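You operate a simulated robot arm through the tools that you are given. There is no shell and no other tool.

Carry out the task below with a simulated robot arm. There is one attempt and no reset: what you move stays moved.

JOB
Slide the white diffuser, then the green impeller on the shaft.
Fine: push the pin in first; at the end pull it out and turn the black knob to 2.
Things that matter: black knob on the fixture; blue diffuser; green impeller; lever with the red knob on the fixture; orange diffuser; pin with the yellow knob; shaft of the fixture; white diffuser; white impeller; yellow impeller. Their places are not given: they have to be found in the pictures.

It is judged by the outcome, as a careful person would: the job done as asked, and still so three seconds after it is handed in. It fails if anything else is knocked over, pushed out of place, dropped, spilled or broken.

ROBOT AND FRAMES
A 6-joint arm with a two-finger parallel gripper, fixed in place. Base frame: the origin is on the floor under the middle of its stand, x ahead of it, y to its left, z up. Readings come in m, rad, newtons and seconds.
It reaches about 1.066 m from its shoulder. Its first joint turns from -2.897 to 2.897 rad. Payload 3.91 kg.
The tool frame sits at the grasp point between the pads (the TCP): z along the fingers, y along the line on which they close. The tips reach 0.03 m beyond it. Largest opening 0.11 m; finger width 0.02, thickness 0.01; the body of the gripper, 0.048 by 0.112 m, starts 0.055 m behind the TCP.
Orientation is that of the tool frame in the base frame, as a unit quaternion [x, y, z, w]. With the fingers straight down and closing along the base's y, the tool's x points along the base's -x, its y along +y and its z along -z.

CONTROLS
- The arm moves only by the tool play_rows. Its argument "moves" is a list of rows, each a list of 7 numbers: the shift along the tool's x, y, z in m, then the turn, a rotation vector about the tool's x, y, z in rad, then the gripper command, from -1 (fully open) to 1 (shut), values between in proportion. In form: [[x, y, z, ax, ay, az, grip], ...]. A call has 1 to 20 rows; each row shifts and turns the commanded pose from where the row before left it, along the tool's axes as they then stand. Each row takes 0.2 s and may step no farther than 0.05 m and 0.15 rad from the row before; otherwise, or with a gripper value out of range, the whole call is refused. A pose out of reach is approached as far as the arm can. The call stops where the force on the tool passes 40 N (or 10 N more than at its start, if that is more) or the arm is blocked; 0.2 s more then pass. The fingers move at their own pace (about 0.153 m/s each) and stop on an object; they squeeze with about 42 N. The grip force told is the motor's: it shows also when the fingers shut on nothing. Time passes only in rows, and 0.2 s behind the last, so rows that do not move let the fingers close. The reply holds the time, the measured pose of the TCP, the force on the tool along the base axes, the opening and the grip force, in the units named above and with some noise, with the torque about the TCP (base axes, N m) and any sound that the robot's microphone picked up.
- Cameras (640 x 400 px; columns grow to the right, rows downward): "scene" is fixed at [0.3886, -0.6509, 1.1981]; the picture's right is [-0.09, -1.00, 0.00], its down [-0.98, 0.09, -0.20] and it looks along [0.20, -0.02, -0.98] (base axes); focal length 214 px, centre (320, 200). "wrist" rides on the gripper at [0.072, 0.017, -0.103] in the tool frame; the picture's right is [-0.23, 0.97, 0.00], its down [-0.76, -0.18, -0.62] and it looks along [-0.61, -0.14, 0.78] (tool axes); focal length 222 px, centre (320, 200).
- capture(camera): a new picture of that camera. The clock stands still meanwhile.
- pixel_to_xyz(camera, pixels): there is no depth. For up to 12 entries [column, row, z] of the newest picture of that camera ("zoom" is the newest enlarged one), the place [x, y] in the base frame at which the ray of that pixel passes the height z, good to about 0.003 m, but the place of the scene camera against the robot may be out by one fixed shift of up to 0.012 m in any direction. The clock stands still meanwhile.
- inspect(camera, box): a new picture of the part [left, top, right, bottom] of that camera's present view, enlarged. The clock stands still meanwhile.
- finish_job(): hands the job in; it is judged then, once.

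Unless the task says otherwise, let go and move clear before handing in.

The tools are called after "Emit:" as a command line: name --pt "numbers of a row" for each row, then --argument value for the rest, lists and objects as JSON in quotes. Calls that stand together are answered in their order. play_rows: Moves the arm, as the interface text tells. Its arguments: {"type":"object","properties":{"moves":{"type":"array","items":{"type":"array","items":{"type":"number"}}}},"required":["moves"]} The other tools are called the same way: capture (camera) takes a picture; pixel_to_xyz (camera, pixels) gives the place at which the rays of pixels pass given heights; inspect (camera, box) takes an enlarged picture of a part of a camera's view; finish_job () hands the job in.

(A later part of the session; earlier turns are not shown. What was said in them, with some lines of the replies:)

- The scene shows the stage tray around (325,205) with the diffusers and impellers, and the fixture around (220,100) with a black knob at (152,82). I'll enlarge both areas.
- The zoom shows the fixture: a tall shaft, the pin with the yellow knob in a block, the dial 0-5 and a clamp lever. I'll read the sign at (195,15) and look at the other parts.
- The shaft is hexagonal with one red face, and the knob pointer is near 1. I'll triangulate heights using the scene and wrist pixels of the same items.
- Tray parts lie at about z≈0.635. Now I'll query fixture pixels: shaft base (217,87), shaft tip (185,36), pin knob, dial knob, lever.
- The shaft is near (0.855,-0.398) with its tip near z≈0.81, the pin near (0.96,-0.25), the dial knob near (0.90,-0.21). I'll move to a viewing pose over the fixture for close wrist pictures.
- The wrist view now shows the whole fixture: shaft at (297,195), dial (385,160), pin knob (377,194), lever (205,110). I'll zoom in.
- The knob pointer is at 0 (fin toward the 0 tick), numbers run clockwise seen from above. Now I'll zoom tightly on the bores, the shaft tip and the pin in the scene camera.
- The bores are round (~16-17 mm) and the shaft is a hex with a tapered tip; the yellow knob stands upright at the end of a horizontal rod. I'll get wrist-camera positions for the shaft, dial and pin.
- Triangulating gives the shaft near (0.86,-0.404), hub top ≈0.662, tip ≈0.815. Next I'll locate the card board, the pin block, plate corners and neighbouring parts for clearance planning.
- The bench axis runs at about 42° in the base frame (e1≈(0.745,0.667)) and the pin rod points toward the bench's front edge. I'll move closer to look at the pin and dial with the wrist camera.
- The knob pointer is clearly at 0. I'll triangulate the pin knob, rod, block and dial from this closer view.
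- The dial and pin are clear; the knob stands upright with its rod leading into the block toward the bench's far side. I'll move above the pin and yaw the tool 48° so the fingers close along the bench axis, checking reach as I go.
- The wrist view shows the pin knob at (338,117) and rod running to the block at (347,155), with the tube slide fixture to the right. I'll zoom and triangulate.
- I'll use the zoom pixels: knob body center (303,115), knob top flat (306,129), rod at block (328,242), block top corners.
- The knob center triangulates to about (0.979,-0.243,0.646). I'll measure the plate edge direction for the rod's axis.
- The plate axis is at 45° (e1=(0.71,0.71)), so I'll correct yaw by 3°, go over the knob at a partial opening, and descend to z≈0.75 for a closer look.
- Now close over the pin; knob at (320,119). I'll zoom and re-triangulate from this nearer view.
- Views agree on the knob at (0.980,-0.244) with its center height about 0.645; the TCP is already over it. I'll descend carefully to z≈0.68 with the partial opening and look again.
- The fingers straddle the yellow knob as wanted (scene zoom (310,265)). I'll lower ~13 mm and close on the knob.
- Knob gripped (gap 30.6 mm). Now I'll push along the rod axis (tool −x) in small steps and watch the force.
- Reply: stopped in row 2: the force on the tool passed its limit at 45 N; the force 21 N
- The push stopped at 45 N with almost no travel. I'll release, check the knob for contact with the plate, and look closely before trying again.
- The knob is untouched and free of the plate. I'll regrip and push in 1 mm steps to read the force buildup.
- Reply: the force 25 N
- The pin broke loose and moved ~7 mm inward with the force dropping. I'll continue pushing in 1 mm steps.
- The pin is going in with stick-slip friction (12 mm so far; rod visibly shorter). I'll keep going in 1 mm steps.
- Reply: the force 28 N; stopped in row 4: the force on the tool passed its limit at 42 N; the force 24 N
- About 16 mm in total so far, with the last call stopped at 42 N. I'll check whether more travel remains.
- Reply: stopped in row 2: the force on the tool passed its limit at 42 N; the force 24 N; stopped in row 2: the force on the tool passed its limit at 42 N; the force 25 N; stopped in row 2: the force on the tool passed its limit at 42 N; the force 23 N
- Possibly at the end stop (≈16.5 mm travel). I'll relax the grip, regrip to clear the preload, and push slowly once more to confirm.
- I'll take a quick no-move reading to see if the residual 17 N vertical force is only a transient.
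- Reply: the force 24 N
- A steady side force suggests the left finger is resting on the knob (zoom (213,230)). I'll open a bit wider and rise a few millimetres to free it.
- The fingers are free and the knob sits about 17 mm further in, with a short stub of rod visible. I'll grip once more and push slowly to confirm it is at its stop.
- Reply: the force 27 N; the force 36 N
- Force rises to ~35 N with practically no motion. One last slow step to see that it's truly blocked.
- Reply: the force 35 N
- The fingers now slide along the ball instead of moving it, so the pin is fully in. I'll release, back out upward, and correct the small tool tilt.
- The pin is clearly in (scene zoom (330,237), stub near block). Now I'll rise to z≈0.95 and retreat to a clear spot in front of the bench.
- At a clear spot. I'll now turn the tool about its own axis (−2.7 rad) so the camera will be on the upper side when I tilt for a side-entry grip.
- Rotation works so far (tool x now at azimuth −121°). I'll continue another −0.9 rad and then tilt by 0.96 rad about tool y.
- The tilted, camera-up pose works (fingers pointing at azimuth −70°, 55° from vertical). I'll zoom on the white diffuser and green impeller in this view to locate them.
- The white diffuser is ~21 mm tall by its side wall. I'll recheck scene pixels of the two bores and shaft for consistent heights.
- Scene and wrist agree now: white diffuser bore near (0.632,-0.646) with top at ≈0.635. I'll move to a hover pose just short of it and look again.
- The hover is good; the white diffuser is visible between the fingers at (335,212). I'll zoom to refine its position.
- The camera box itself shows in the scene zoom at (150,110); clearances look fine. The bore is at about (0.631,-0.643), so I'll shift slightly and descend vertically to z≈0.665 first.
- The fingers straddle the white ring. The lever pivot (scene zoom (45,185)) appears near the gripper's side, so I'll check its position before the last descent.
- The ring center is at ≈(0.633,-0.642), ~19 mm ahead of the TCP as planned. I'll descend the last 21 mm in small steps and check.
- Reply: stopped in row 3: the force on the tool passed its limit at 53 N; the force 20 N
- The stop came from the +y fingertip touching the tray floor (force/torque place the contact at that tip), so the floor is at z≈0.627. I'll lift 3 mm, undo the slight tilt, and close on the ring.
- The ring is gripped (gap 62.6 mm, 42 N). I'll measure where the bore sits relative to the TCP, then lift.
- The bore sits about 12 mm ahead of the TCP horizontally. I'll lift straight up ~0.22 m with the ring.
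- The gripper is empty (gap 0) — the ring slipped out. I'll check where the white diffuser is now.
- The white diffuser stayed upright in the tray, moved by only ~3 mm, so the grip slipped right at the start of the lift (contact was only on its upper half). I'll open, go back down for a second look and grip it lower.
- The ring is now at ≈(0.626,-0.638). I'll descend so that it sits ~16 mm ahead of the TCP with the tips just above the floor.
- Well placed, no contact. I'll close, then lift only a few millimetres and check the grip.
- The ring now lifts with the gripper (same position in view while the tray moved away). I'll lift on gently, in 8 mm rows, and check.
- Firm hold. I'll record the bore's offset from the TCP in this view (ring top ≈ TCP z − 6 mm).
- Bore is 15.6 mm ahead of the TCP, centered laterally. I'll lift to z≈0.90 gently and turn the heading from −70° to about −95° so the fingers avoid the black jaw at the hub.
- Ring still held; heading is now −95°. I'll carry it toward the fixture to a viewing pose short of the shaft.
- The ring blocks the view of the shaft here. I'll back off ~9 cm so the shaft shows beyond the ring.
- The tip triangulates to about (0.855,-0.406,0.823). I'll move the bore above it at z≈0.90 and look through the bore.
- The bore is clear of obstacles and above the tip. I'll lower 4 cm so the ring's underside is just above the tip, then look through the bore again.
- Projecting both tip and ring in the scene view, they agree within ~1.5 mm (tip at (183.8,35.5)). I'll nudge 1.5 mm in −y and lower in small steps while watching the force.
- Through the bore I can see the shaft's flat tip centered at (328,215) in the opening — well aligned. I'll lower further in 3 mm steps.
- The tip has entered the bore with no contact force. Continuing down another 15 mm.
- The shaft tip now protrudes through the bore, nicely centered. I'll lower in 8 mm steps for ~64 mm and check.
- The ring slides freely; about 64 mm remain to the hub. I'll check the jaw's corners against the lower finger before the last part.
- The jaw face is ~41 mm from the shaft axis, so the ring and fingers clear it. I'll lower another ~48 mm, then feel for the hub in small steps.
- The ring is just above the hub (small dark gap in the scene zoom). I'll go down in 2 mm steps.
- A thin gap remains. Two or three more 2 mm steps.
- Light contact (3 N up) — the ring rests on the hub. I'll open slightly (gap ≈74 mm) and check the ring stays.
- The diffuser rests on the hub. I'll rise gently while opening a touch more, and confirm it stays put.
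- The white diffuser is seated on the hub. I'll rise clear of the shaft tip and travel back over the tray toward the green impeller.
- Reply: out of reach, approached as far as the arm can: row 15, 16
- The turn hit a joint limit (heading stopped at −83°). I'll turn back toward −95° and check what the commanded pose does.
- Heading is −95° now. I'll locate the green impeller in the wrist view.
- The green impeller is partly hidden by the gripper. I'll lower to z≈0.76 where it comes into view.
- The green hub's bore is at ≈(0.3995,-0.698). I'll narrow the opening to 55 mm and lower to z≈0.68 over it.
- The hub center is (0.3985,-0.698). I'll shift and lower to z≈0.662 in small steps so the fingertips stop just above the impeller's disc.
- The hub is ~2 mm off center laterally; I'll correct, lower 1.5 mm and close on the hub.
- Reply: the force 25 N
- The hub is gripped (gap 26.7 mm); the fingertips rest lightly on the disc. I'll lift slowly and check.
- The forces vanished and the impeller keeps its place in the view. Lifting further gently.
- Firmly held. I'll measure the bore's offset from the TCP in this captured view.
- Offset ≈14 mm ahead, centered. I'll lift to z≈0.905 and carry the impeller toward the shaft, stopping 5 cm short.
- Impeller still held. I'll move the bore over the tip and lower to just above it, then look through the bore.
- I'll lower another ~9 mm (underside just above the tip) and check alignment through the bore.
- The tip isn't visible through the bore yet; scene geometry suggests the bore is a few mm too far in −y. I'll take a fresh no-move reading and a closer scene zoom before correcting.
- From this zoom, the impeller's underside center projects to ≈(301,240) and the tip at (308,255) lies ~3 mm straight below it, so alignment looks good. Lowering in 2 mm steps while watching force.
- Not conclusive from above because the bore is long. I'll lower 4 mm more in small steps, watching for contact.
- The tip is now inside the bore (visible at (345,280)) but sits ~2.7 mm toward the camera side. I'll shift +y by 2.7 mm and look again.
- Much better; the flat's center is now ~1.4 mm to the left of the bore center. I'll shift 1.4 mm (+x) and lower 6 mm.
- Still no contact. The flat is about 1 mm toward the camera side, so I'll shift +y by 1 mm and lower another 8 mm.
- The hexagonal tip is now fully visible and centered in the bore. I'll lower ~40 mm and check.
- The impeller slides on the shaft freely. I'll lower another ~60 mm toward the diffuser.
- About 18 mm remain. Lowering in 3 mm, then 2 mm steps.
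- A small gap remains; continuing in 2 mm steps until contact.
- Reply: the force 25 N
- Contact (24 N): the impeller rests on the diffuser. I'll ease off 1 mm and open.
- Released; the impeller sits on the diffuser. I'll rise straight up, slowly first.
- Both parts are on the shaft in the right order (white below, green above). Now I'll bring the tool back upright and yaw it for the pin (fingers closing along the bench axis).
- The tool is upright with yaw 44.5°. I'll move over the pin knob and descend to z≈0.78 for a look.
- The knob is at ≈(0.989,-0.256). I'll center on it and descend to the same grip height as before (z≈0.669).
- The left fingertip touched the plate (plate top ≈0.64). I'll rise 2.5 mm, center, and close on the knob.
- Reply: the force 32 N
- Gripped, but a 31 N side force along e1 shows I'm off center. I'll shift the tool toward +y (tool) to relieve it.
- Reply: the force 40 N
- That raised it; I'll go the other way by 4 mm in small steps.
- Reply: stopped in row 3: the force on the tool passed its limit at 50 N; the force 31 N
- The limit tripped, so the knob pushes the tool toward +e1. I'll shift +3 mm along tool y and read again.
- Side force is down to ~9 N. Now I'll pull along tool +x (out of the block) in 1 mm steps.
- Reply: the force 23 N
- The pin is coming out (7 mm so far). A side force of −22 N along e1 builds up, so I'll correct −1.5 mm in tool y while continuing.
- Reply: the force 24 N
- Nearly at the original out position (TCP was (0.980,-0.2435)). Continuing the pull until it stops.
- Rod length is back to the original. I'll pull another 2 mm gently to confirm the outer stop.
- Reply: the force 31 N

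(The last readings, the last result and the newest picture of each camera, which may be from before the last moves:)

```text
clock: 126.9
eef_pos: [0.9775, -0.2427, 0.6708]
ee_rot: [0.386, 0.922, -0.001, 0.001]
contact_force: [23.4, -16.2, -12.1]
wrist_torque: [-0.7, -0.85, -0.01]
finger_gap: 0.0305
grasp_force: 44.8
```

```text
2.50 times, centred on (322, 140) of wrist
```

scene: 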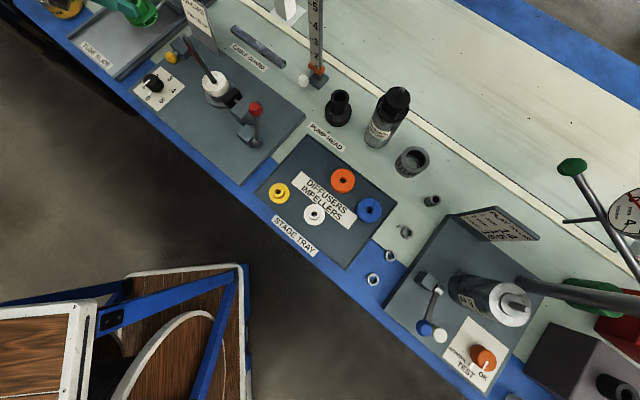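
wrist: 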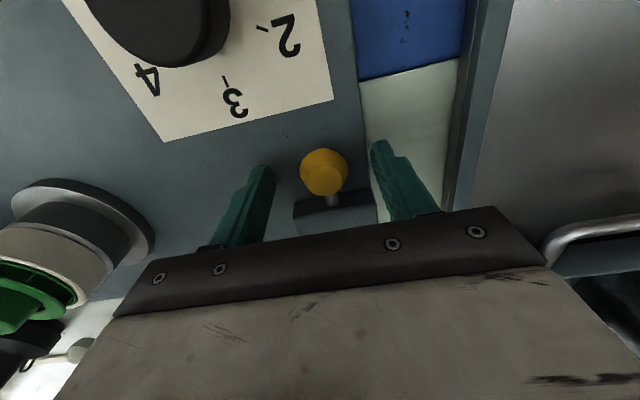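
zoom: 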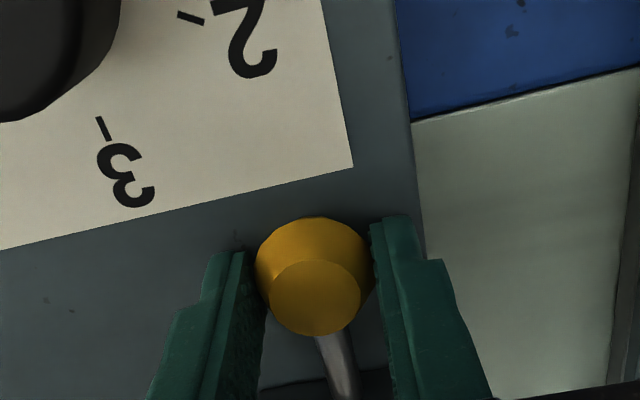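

At the outer stop (28 N, no motion): the pin is out. I'll release and rise clear of it.

Emit:
play_rows --pt "-0.001 0 0 0 0 0 1" --pt "0 0 0 0 0 0 0.3" --pt "0 0 0 0 0 0 -0.1" --pt "0 0 0 0 0 0 -0.2" --pt "0 0 -0.01 0 0 0 -0.2" --pt "0 0 -0.03 0 0 0 -0.2" --pt "0 0 -0.04 0 0 0 -0.2" --pt "0 0 -0.04 0 0 0 -0.2" --pt "0 0 0 0 0 0 -0.2"

Emit:
capture --camera "wrist"

Emit:
inspect --camera "wrist" --box '[170, 0, 410, 160]'

Emit:
inspect --camera "scene" --box '[130, 30, 230, 110]'

```text
clock: 128.9
eef_pos: [0.9766, -0.2398, 0.793]
ee_rot: [0.386, 0.922, 0.0, 0.0]
contact_force: [0.0, 0.8, -0.2]
wrist_torque: [0.01, 0.03, 0.0]
finger_gap: 0.066
grasp_force: 0.0
```

```text
taken
```

wrist: 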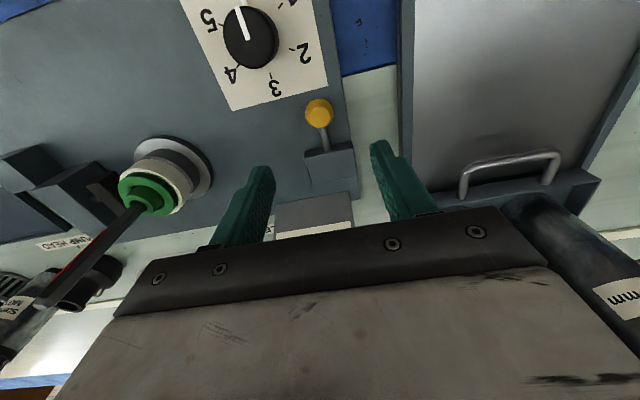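

```text
2.50 times, centred on (290, 80) of wrist
```

zoom: 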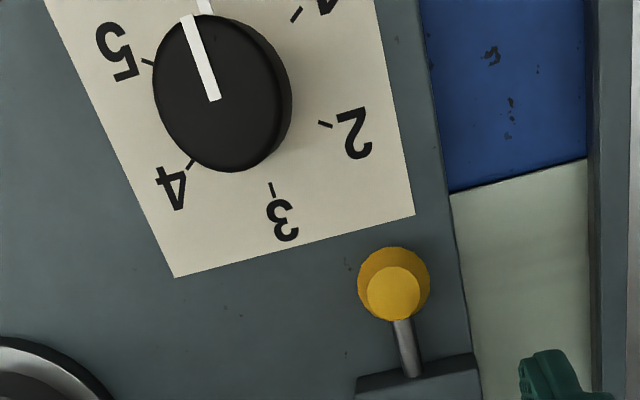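

```text
5.00 times, centred on (180, 70) of scene
```

zoom: 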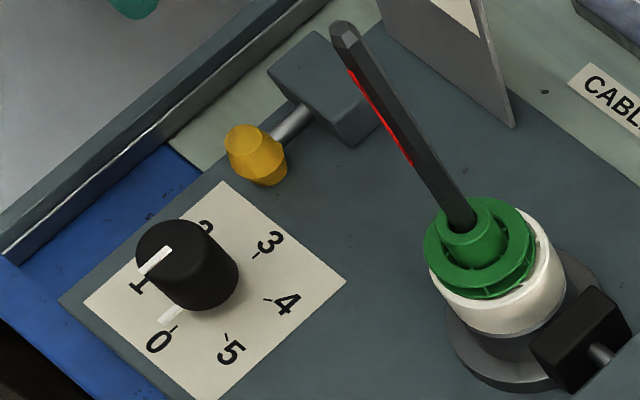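

The pin is out like at the start and the stack is fine. Now I'll locate the dial center and knob top from this captured view.

Emit:
pixel_to_xyz --camera "wrist" --pixels '[[257.6, 37, 0.641], [257.6, 37, 0.641], [257.6, 37, 0.641], [248.4, 38, 0.66], [248.4, 38, 0.67], [248.4, 38, 0.68]]'

```text
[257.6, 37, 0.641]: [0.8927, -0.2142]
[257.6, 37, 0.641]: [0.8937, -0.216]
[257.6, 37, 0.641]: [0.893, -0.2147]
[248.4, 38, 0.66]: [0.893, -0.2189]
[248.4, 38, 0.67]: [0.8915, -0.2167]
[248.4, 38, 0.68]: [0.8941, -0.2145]
```

Dial center is (0.893,-0.215), knob top ≈0.678, ~40 mm across; pointer is at azimuth ≈132° (0), so 2 is 120° clockwise. I'll move over the knob and yaw to a start angle that leaves room for the 120° turn.

Emit:
play_rows --pt "0 0 -0.03 0 0 0 -0.2" --pt "0.0384 -0.0212 0 0 0 0 -0.2" --pt "0.0384 -0.0212 0 0 0 0 -0.2" --pt "0 0 0 0 0 0 -0.2"

Emit:
play_rows --pt "0 0 0 0 0 -0.146 -0.2" --pt "0 0 0 0 0 -0.146 -0.2" --pt "0 0 0 0 0 -0.146 -0.2" --pt "0 0 0 0 0 -0.146 -0.2" --pt "0 0 0 0 0 -0.146 -0.2" --pt "0 0 0 0 0 -0.146 -0.2" --pt "0 0 0 0 0 -0.146 -0.2" --pt "0 0 0 0 0 -0.146 -0.2" --pt "0 0 0 0 0 -0.146 -0.2" --pt "0 0 0 0 0 -0.146 -0.2" --pt "0 0 0 0 0 -0.146 -0.2" --pt "0 0 0 0 0 -0.146 -0.2" --pt "0 0 0 0 0 -0.146 -0.2" --pt "0 0 0 0 0 -0.146 -0.2" --pt "0 0 0 0 0 -0.146 -0.2" --pt "0 0 0 0 0 -0.146 -0.2" --pt "0 0 0 0 0 -0.146 -0.2" --pt "0 0 0 0 0 -0.146 -0.2" --pt "0 0 0 0 0 0 -0.2"

Emit:
capture --camera "wrist"

```text
clock: 129.9
eef_pos: [0.8925, -0.2165, 0.8204]
ee_rot: [0.386, 0.922, 0.0, -0.001]
contact_force: [0.3, -1.0, -0.1]
wrist_torque: [0.0, 0.0, -0.01]
finger_gap: 0.0661
grasp_force: 0.0
```

```text
clock: 133.9
eef_pos: [0.8923, -0.2169, 0.8219]
ee_rot: [0.795, -0.607, 0.0, -0.001]
contact_force: [-0.3, 0.4, -0.5]
wrist_torque: [-0.01, -0.02, 0.01]
finger_gap: 0.0661
grasp_force: 0.0
```

```text
taken
```

wrist: 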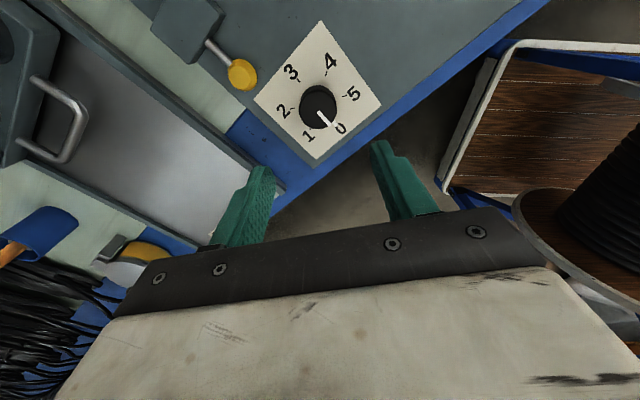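

Yaw is set (tool x at 285°). The dial is readable now: pointer on 0. I'll zoom and refine the knob center.

Emit:
inspect --camera "wrist" --box '[250, 50, 390, 160]'

Emit:
pixel_to_xyz --camera "wrist" --pixels '[[318, 104, 0.678], [318, 104, 0.678]]'

```text
3.64 times, centred on (320, 105) of wrist
```

zoom: 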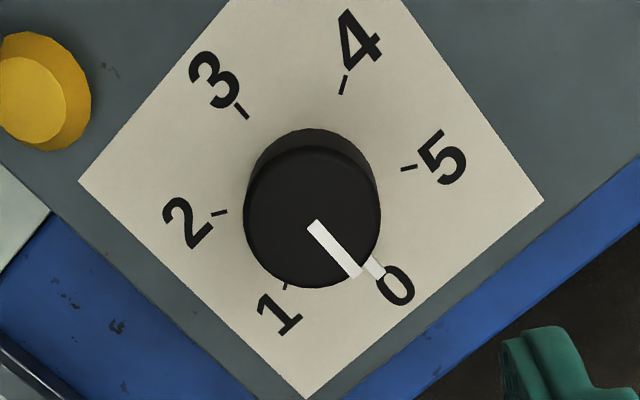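

```text
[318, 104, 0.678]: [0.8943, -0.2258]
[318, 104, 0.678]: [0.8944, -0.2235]
```

Emit:
pixel_to_xyz --camera "wrist" --pixels '[[318.5, 102, 0.641], [318.5, 102, 0.641], [317.9, 109.7, 0.67], [317.9, 109.7, 0.678], [317.9, 109.7, 0.686]]'

```text
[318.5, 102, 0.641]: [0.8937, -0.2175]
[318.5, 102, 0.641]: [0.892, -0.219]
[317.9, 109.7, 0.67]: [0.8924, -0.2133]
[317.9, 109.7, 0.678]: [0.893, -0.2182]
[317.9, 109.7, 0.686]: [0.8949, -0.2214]
```

The knob axis is within ~1 mm of the TCP. I'll descend to z≈0.695 and check the fingers straddle the knob.

Emit:
play_rows --pt "0 0 0.03 0 0 0 -0.2" --pt "0 0 0.03 0 0 0 -0.2" --pt "0 0 0.03 0 0 0 -0.2" --pt "0 0 0.02 0 0 0 -0.2" --pt "0 0 0.015 0 0 0 -0.2" --pt "0 0 0 0 0 0 -0.2"

Emit:
capture --camera "wrist"

Emit:
inspect --camera "wrist" --box '[200, 100, 420, 240]'

Emit:
inspect --camera "scene" --box '[120, 40, 200, 110]'

```text
clock: 135.3
eef_pos: [0.8923, -0.2153, 0.6963]
ee_rot: [0.795, -0.607, 0.0, -0.001]
contact_force: [-0.1, 0.0, -0.1]
wrist_torque: [0.02, -0.03, 0.03]
finger_gap: 0.066
grasp_force: 0.1
```

```text
taken
```

wrist: 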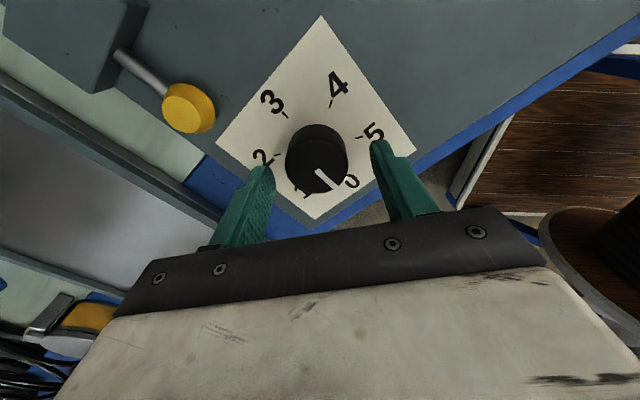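

```text
2.86 times, centred on (310, 170) of wrist
```

zoom: 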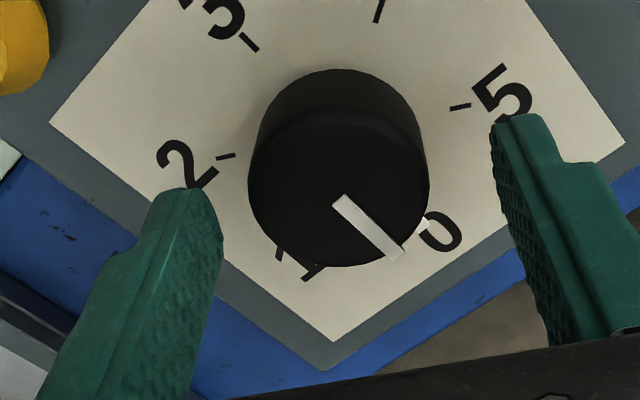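

```text
5.71 times, centred on (160, 75) of scene
```

zoom: 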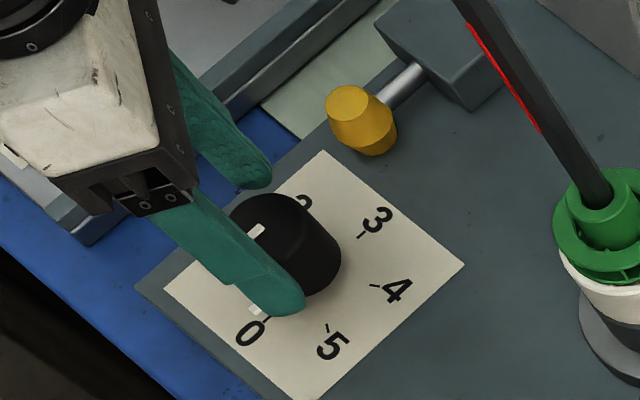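

The knob axis appears ~3 mm toward the left finger. I'll shift −3 mm in tool y, descend 18 mm, and close gently.

Emit:
play_rows --pt "0 -0.003 0.006 0 0 0 -0.2" --pt "0 0 0.006 0 0 0 -0.2" --pt "0 0 0.006 0 0 0 -0.2" --pt "0 0 0 0 0 0 -0.2"

Emit:
play_rows --pt "0 0 0 0 0 0 0.1" --pt "0 0 0 0 0 0 0.2" --pt "0 0 0 0 0 0 0.35" --pt "0 0 0 0 0 0 1"

Emit:
inspect --camera "wrist" --box '[200, 100, 420, 240]'

```text
clock: 136.3
eef_pos: [0.8941, -0.2146, 0.6775]
ee_rot: [0.795, -0.607, 0.0, 0.0]
contact_force: [0.6, 0.3, 0.2]
wrist_torque: [-0.01, -0.02, -0.01]
finger_gap: 0.0659
grasp_force: 0.1
```

```text
clock: 137.3
eef_pos: [0.8942, -0.2147, 0.6783]
ee_rot: [0.795, -0.606, -0.001, 0.002]
contact_force: [-8.8, 0.3, 1.8]
wrist_torque: [0.18, 0.39, -0.03]
finger_gap: 0.0411
grasp_force: 45.1
```

```text
2.86 times, centred on (310, 170) of wrist
```

zoom: 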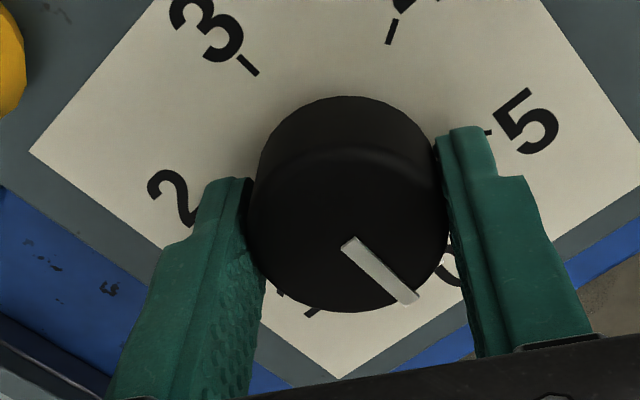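

Knob gripped (gap 41 mm, small side force). I'll turn clockwise (+tool z) a first 0.42 rad and check that the pointer follows.

Emit:
play_rows --pt "0 0.001 0 0 0 0.1 1" --pt "0 0 0 0 0 0.1 1" --pt "0 0 0 0 0 0.11 1" --pt "0 0 0 0 0 0.11 1" --pt "0 0 0 0 0 0 1"

Emit:
inspect --camera "wrist" --box '[200, 100, 420, 240]'

Emit:
inspect --camera "scene" --box '[120, 40, 200, 110]'

```text
clock: 138.5
eef_pos: [0.8951, -0.2143, 0.6779]
ee_rot: [-0.65, 0.76, 0.0, 0.0]
contact_force: [-0.4, 4.0, 1.1]
wrist_torque: [0.06, -0.03, 0.01]
finger_gap: 0.0412
grasp_force: 45.1
```

```text
2.86 times, centred on (310, 170) of wrist
```

zoom: 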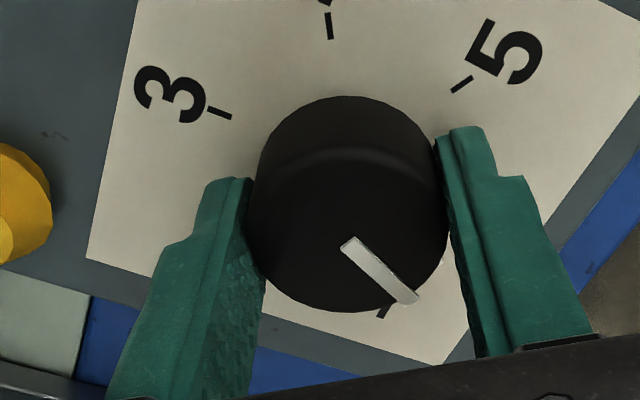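

```text
5.71 times, centred on (160, 75) of scene
```

zoom: 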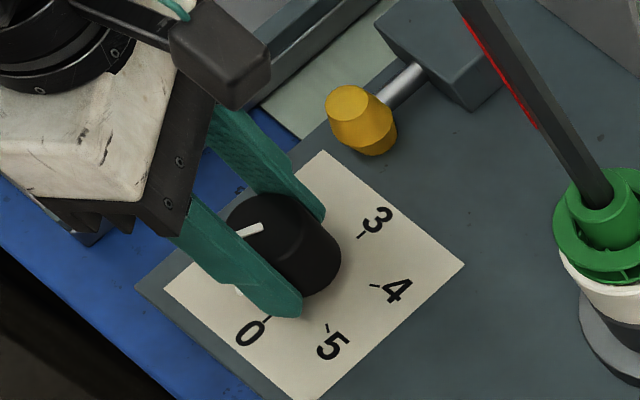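

The knob follows with low force. I'll continue the turn by another 1.54 rad in small rows and then check the pointer against the 2.

Emit:
play_rows --pt "0 0 0 0 0 0.14 1" --pt "0 0 0 0 0 0.14 1" --pt "0 0 0 0 0 0.14 1" --pt "0 0 0 0 0 0.14 1" --pt "0 0 0 0 0 0.14 1" --pt "0 0 0 0 0 0.14 1" --pt "0 0 0 0 0 0.14 1" --pt "0 0 0 0 0 0.14 1" --pt "0 0 0 0 0 0.14 1" --pt "0 0 0 0 0 0.14 1" --pt "0 0 0 0 0 0.14 1" --pt "0 0 0 0 0 0 1"

Emit:
inspect --camera "wrist" --box '[200, 100, 420, 240]'

Emit:
inspect --camera "scene" --box '[120, 40, 200, 110]'

```text
clock: 141.1
eef_pos: [0.8961, -0.2156, 0.6791]
ee_rot: [0.062, 0.998, 0.0, 0.0]
contact_force: [20.6, 11.3, 2.9]
wrist_torque: [0.34, -0.16, -0.02]
finger_gap: 0.0412
grasp_force: 44.4
```

```text
2.86 times, centred on (310, 170) of wrist
```

zoom: 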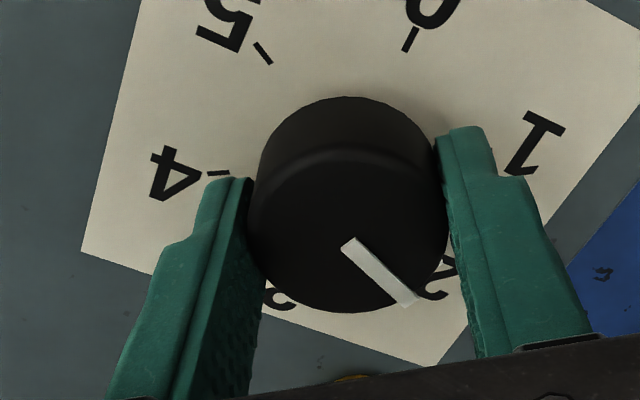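

```text
5.71 times, centred on (160, 75) of scene
```

zoom: 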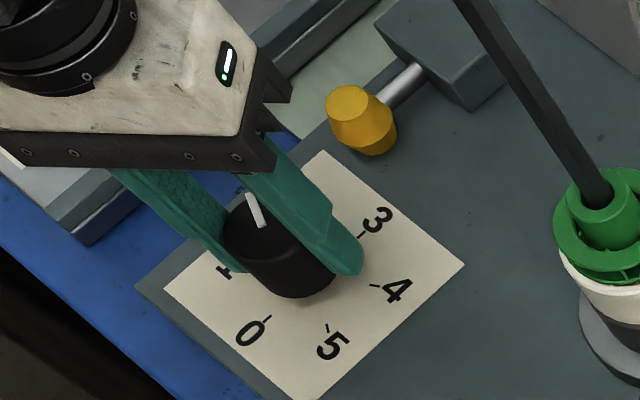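

The pointer turned 112° so far (pointing near the 2). I'll finish the remaining ~0.134 rad and relieve the side force slightly.

Emit:
play_rows --pt "-0.0008 0.0006 0 0 0 0.067 1" --pt "-0.0008 0.0006 0 0 0 0.067 1" --pt "0 0 0 0 0 0 1"

Emit:
capture --camera "scene"

Emit:
inspect --camera "scene" --box '[130, 30, 250, 120]'

Emit:
inspect --camera "wrist" --box '[200, 80, 420, 240]'

```text
clock: 141.9
eef_pos: [0.8942, -0.2152, 0.6778]
ee_rot: [0.129, 0.992, 0.0, 0.0]
contact_force: [1.1, -0.9, 6.5]
wrist_torque: [-0.2, -0.4, -0.01]
finger_gap: 0.0414
grasp_force: 45.3
```

```text
taken
```

scene: 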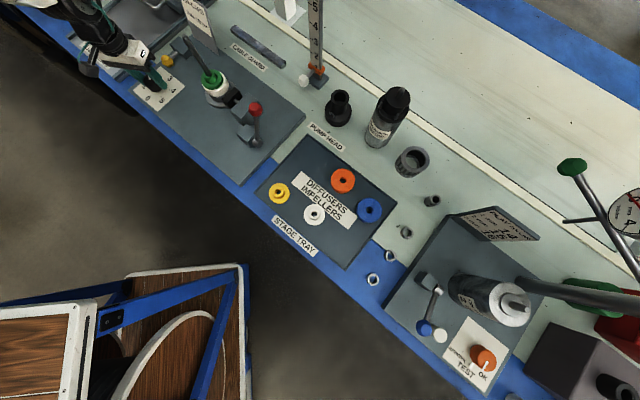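

```text
4.44 times, centred on (190, 75) of scene
```

zoom: 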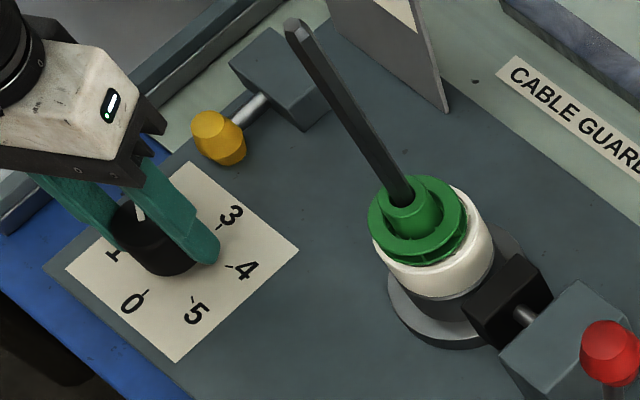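

```text
2.50 times, centred on (310, 160) of wrist
```

zoom: 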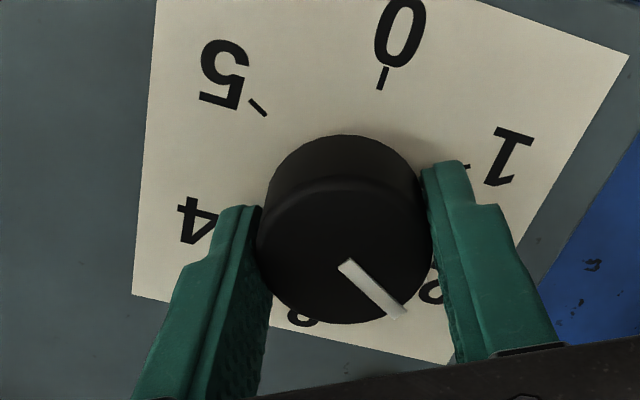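

The tool has turned exactly 120°. I'll release the knob, rise and check the pointer; the shaft's red stripe has also moved out of view, so I'll check the stack too.

Emit:
play_rows --pt "0 0 0 0 0 0 0.15" --pt "0 0 0 0 0 0 -0.1" --pt "0 0 0 0 0 0 -0.2" --pt "0 0 -0.01 0 0 0 -0.2" --pt "0 0 -0.02 0 0 0 -0.2" --pt "0 0 -0.03 0 0 0 -0.2" --pt "0 0 -0.04 0 0 0 -0.2" --pt "0 0 0 0 0 0 -0.2"

Emit:
capture --camera "wrist"

Emit:
inspect --camera "wrist" --box '[250, 20, 400, 140]'

Emit:
inspect --camera "scene" --box '[130, 30, 250, 120]'

```text
clock: 143.7
eef_pos: [0.8924, -0.2168, 0.7773]
ee_rot: [0.128, 0.992, 0.001, 0.0]
contact_force: [-0.4, -0.5, 0.1]
wrist_torque: [-0.01, 0.0, -0.01]
finger_gap: 0.0662
grasp_force: 0.1
```

```text
taken
```

wrist: 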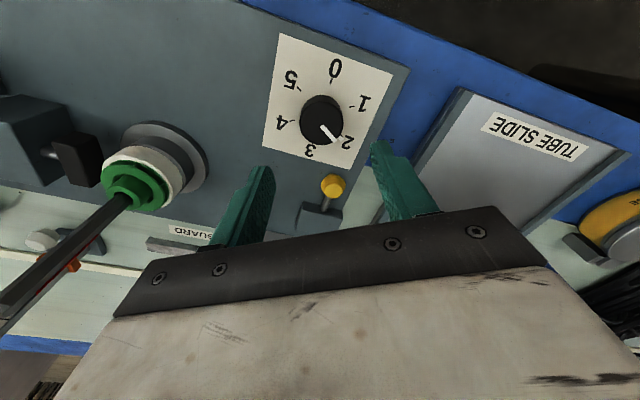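

```text
3.33 times, centred on (325, 80) of wrist
```

zoom: 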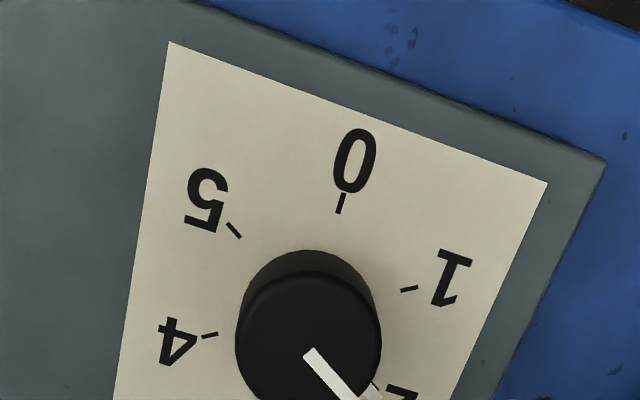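

```text
4.44 times, centred on (190, 75) of scene
```

zoom: 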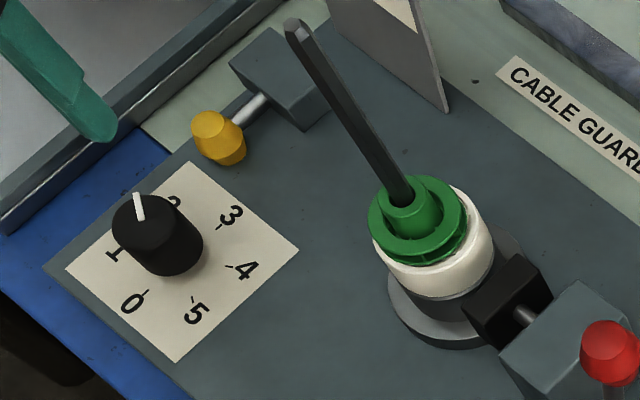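

The knob now points at about 2 and the shaft indexed with it (red stripe moved). I'll zoom on the dial to verify the pointer against the tick.

Emit:
inspect --camera "wrist" --box '[270, 60, 390, 170]'

Emit:
inspect --camera "wrist" --box '[70, 90, 230, 260]'

```text
3.64 times, centred on (330, 115) of wrist
```

zoom: 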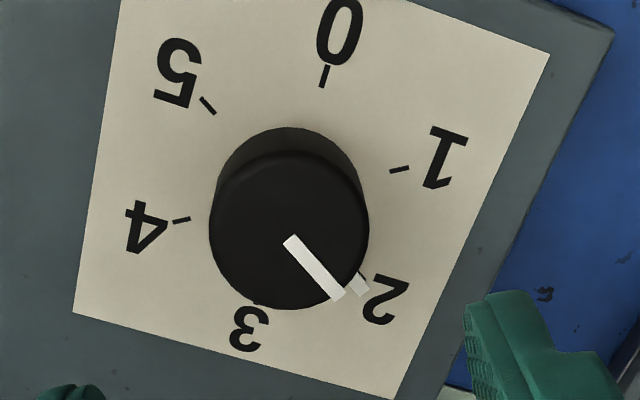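

```text
2.35 times, centred on (150, 175) of wrist
```

zoom: 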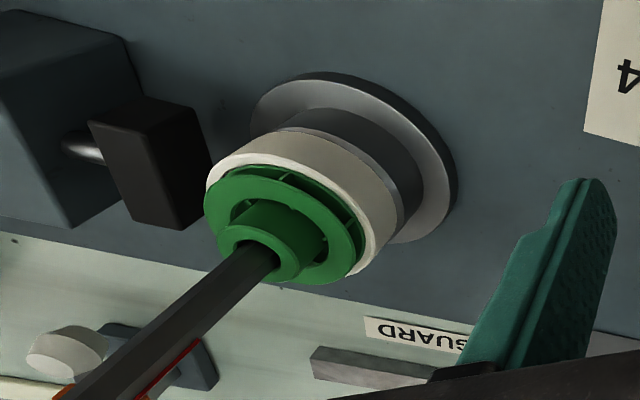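

Allowing for parallax (the same few-degree bias showed at 0 before), the pointer sits on 2. I'll verify from a different angle: rise and yaw ~64°.

Emit:
play_rows --pt "0 0 -0.035 0 0 0 -0.2" --pt "0 0 -0.02 0 0 -0.14 -0.2" --pt "0 0 0 0 0 -0.14 -0.2" --pt "0 0 0 0 0 -0.14 -0.2" --pt "0 0 0 0 0 -0.14 -0.2" --pt "0 0 0 0 0 -0.14 -0.2" --pt "0 0 0 0 0 -0.14 -0.2" --pt "0 0 0 0 0 -0.14 -0.2" --pt "0 0 0 0 0 -0.14 -0.2" --pt "0 0 0 0 0 0 -0.2"

Emit:
capture --camera "wrist"

Emit:
inspect --camera "wrist" --box '[260, 50, 380, 160]'

```text
clock: 145.9
eef_pos: [0.8961, -0.214, 0.8328]
ee_rot: [-0.42, 0.908, 0.0, 0.0]
contact_force: [0.7, -0.3, 0.1]
wrist_torque: [0.0, 0.03, 0.0]
finger_gap: 0.0659
grasp_force: 0.1
```

```text
taken
```

wrist: 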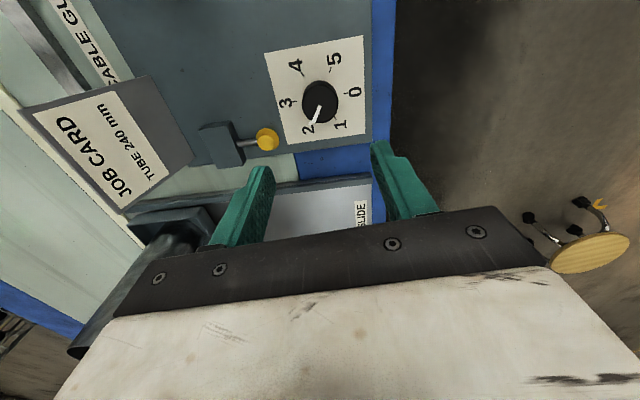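

```text
3.64 times, centred on (320, 105) of wrist
```

zoom: 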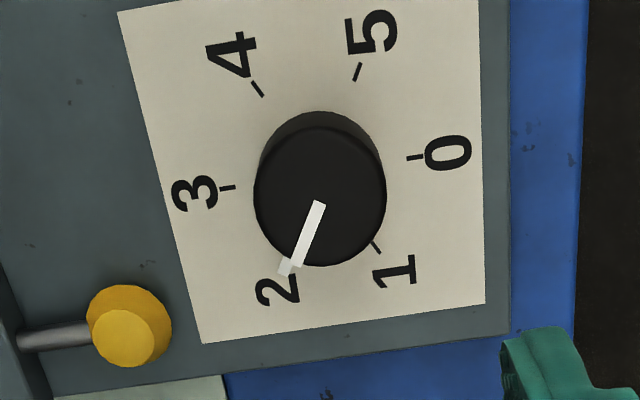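

From this side the pointer reads just 4° to the other side of the tick, so on average it sits right on 2. I'll rise and move the arm clear, then review everything.

Emit:
play_rows --pt "0 0 -0.04 0 0 0 -0.2" --pt "0 0 -0.04 0 0 0 -0.2" --pt "0 0 -0.04 0 0 0 -0.2" --pt "0 0 -0.04 0 0 0 -0.2" --pt "0.0159 0.0375 0 0 0 0 -0.2" --pt "0.0159 0.0375 0 0 0 0 -0.2" --pt "0.0159 0.0375 0 0 0 0 -0.2" --pt "0.0159 0.0375 0 0 0 0 -0.2" --pt "0.0159 0.0375 0 0 0 0 -0.2" --pt "0.0159 0.0375 0 0 0 0 -0.2" --pt "0.0159 0.0375 0 0 0 0 -0.2" --pt "0.0159 0.0375 0 0 0 0 -0.2" --pt "0 0 0 0 0 0 -0.2"

Emit:
capture --camera "scene"

Emit:
inspect --camera "scene" --box '[130, 30, 250, 120]'

Emit:
inspect --camera "scene" --box '[130, 55, 190, 105]'

```text
clock: 148.7
eef_pos: [0.5841, -0.1147, 0.9933]
ee_rot: [-0.418, 0.908, 0.0, 0.001]
contact_force: [0.2, -0.5, -0.1]
wrist_torque: [-0.01, 0.01, -0.01]
finger_gap: 0.0658
grasp_force: 0.2
```

```text
taken
```

scene: 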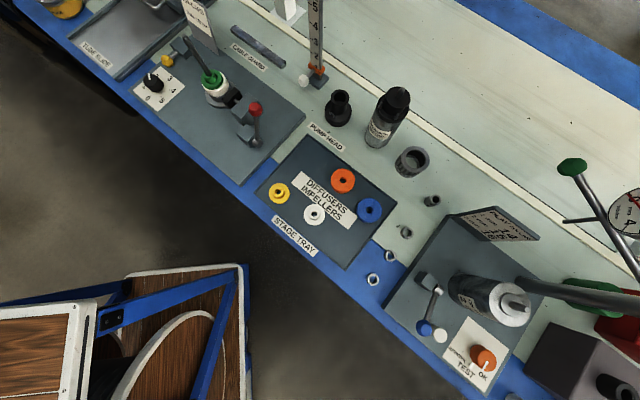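

```text
4.44 times, centred on (190, 75) of scene
```

zoom: 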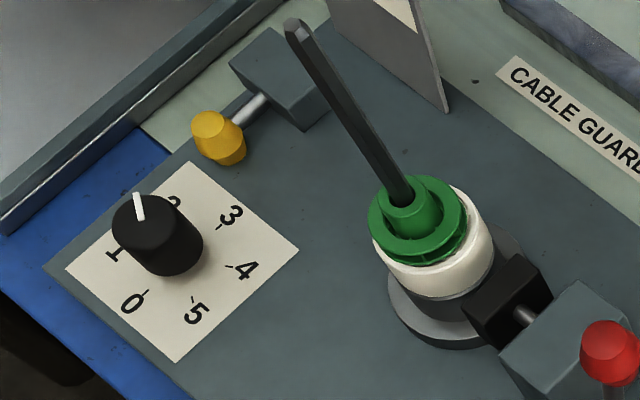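

```text
8.00 times, centred on (160, 80) of scene
```

zoom: 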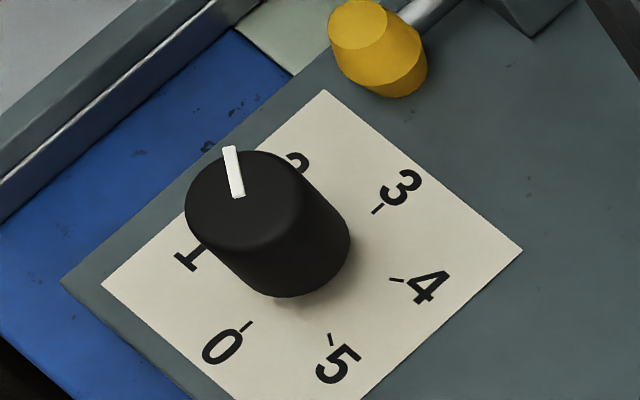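

The scene shows the white diffuser with the green impeller above it on the shaft (430,220). The pin is out at (220,137), the knob is on 2, and the lever and the other parts are where they were. The arm is clear, so I'll hand the job in.

Emit:
finish_job

```text
The job is handed in.
```

The job is done and handed in. The white diffuser is seated on the hub, with the green impeller on top of it on the shaft.

- **Pin:** I pushed it in to its stop before placing the parts. At the end I pulled it back out to its outer stop.
- **Knob:** The black knob was turned from 0 to 2, a measured 120°. Camera views put the pointer within a few degrees of the 2, about the limit of what they can resolve.
- **Shaft turned:** The red stripe on the shaft moved out of view as I turned the knob, so the knob seems to turn the shaft too. The shaft was not moving afterwards, and the parts stayed seated.
- **Slip on the first pickup:** My first grip on the white diffuser slipped at the start of the lift. It stayed upright in the tray, shifted about 3 mm, and the second grip held.

The lever and the other tray parts were not touched. The arm is clear of the bench with the gripper empty.
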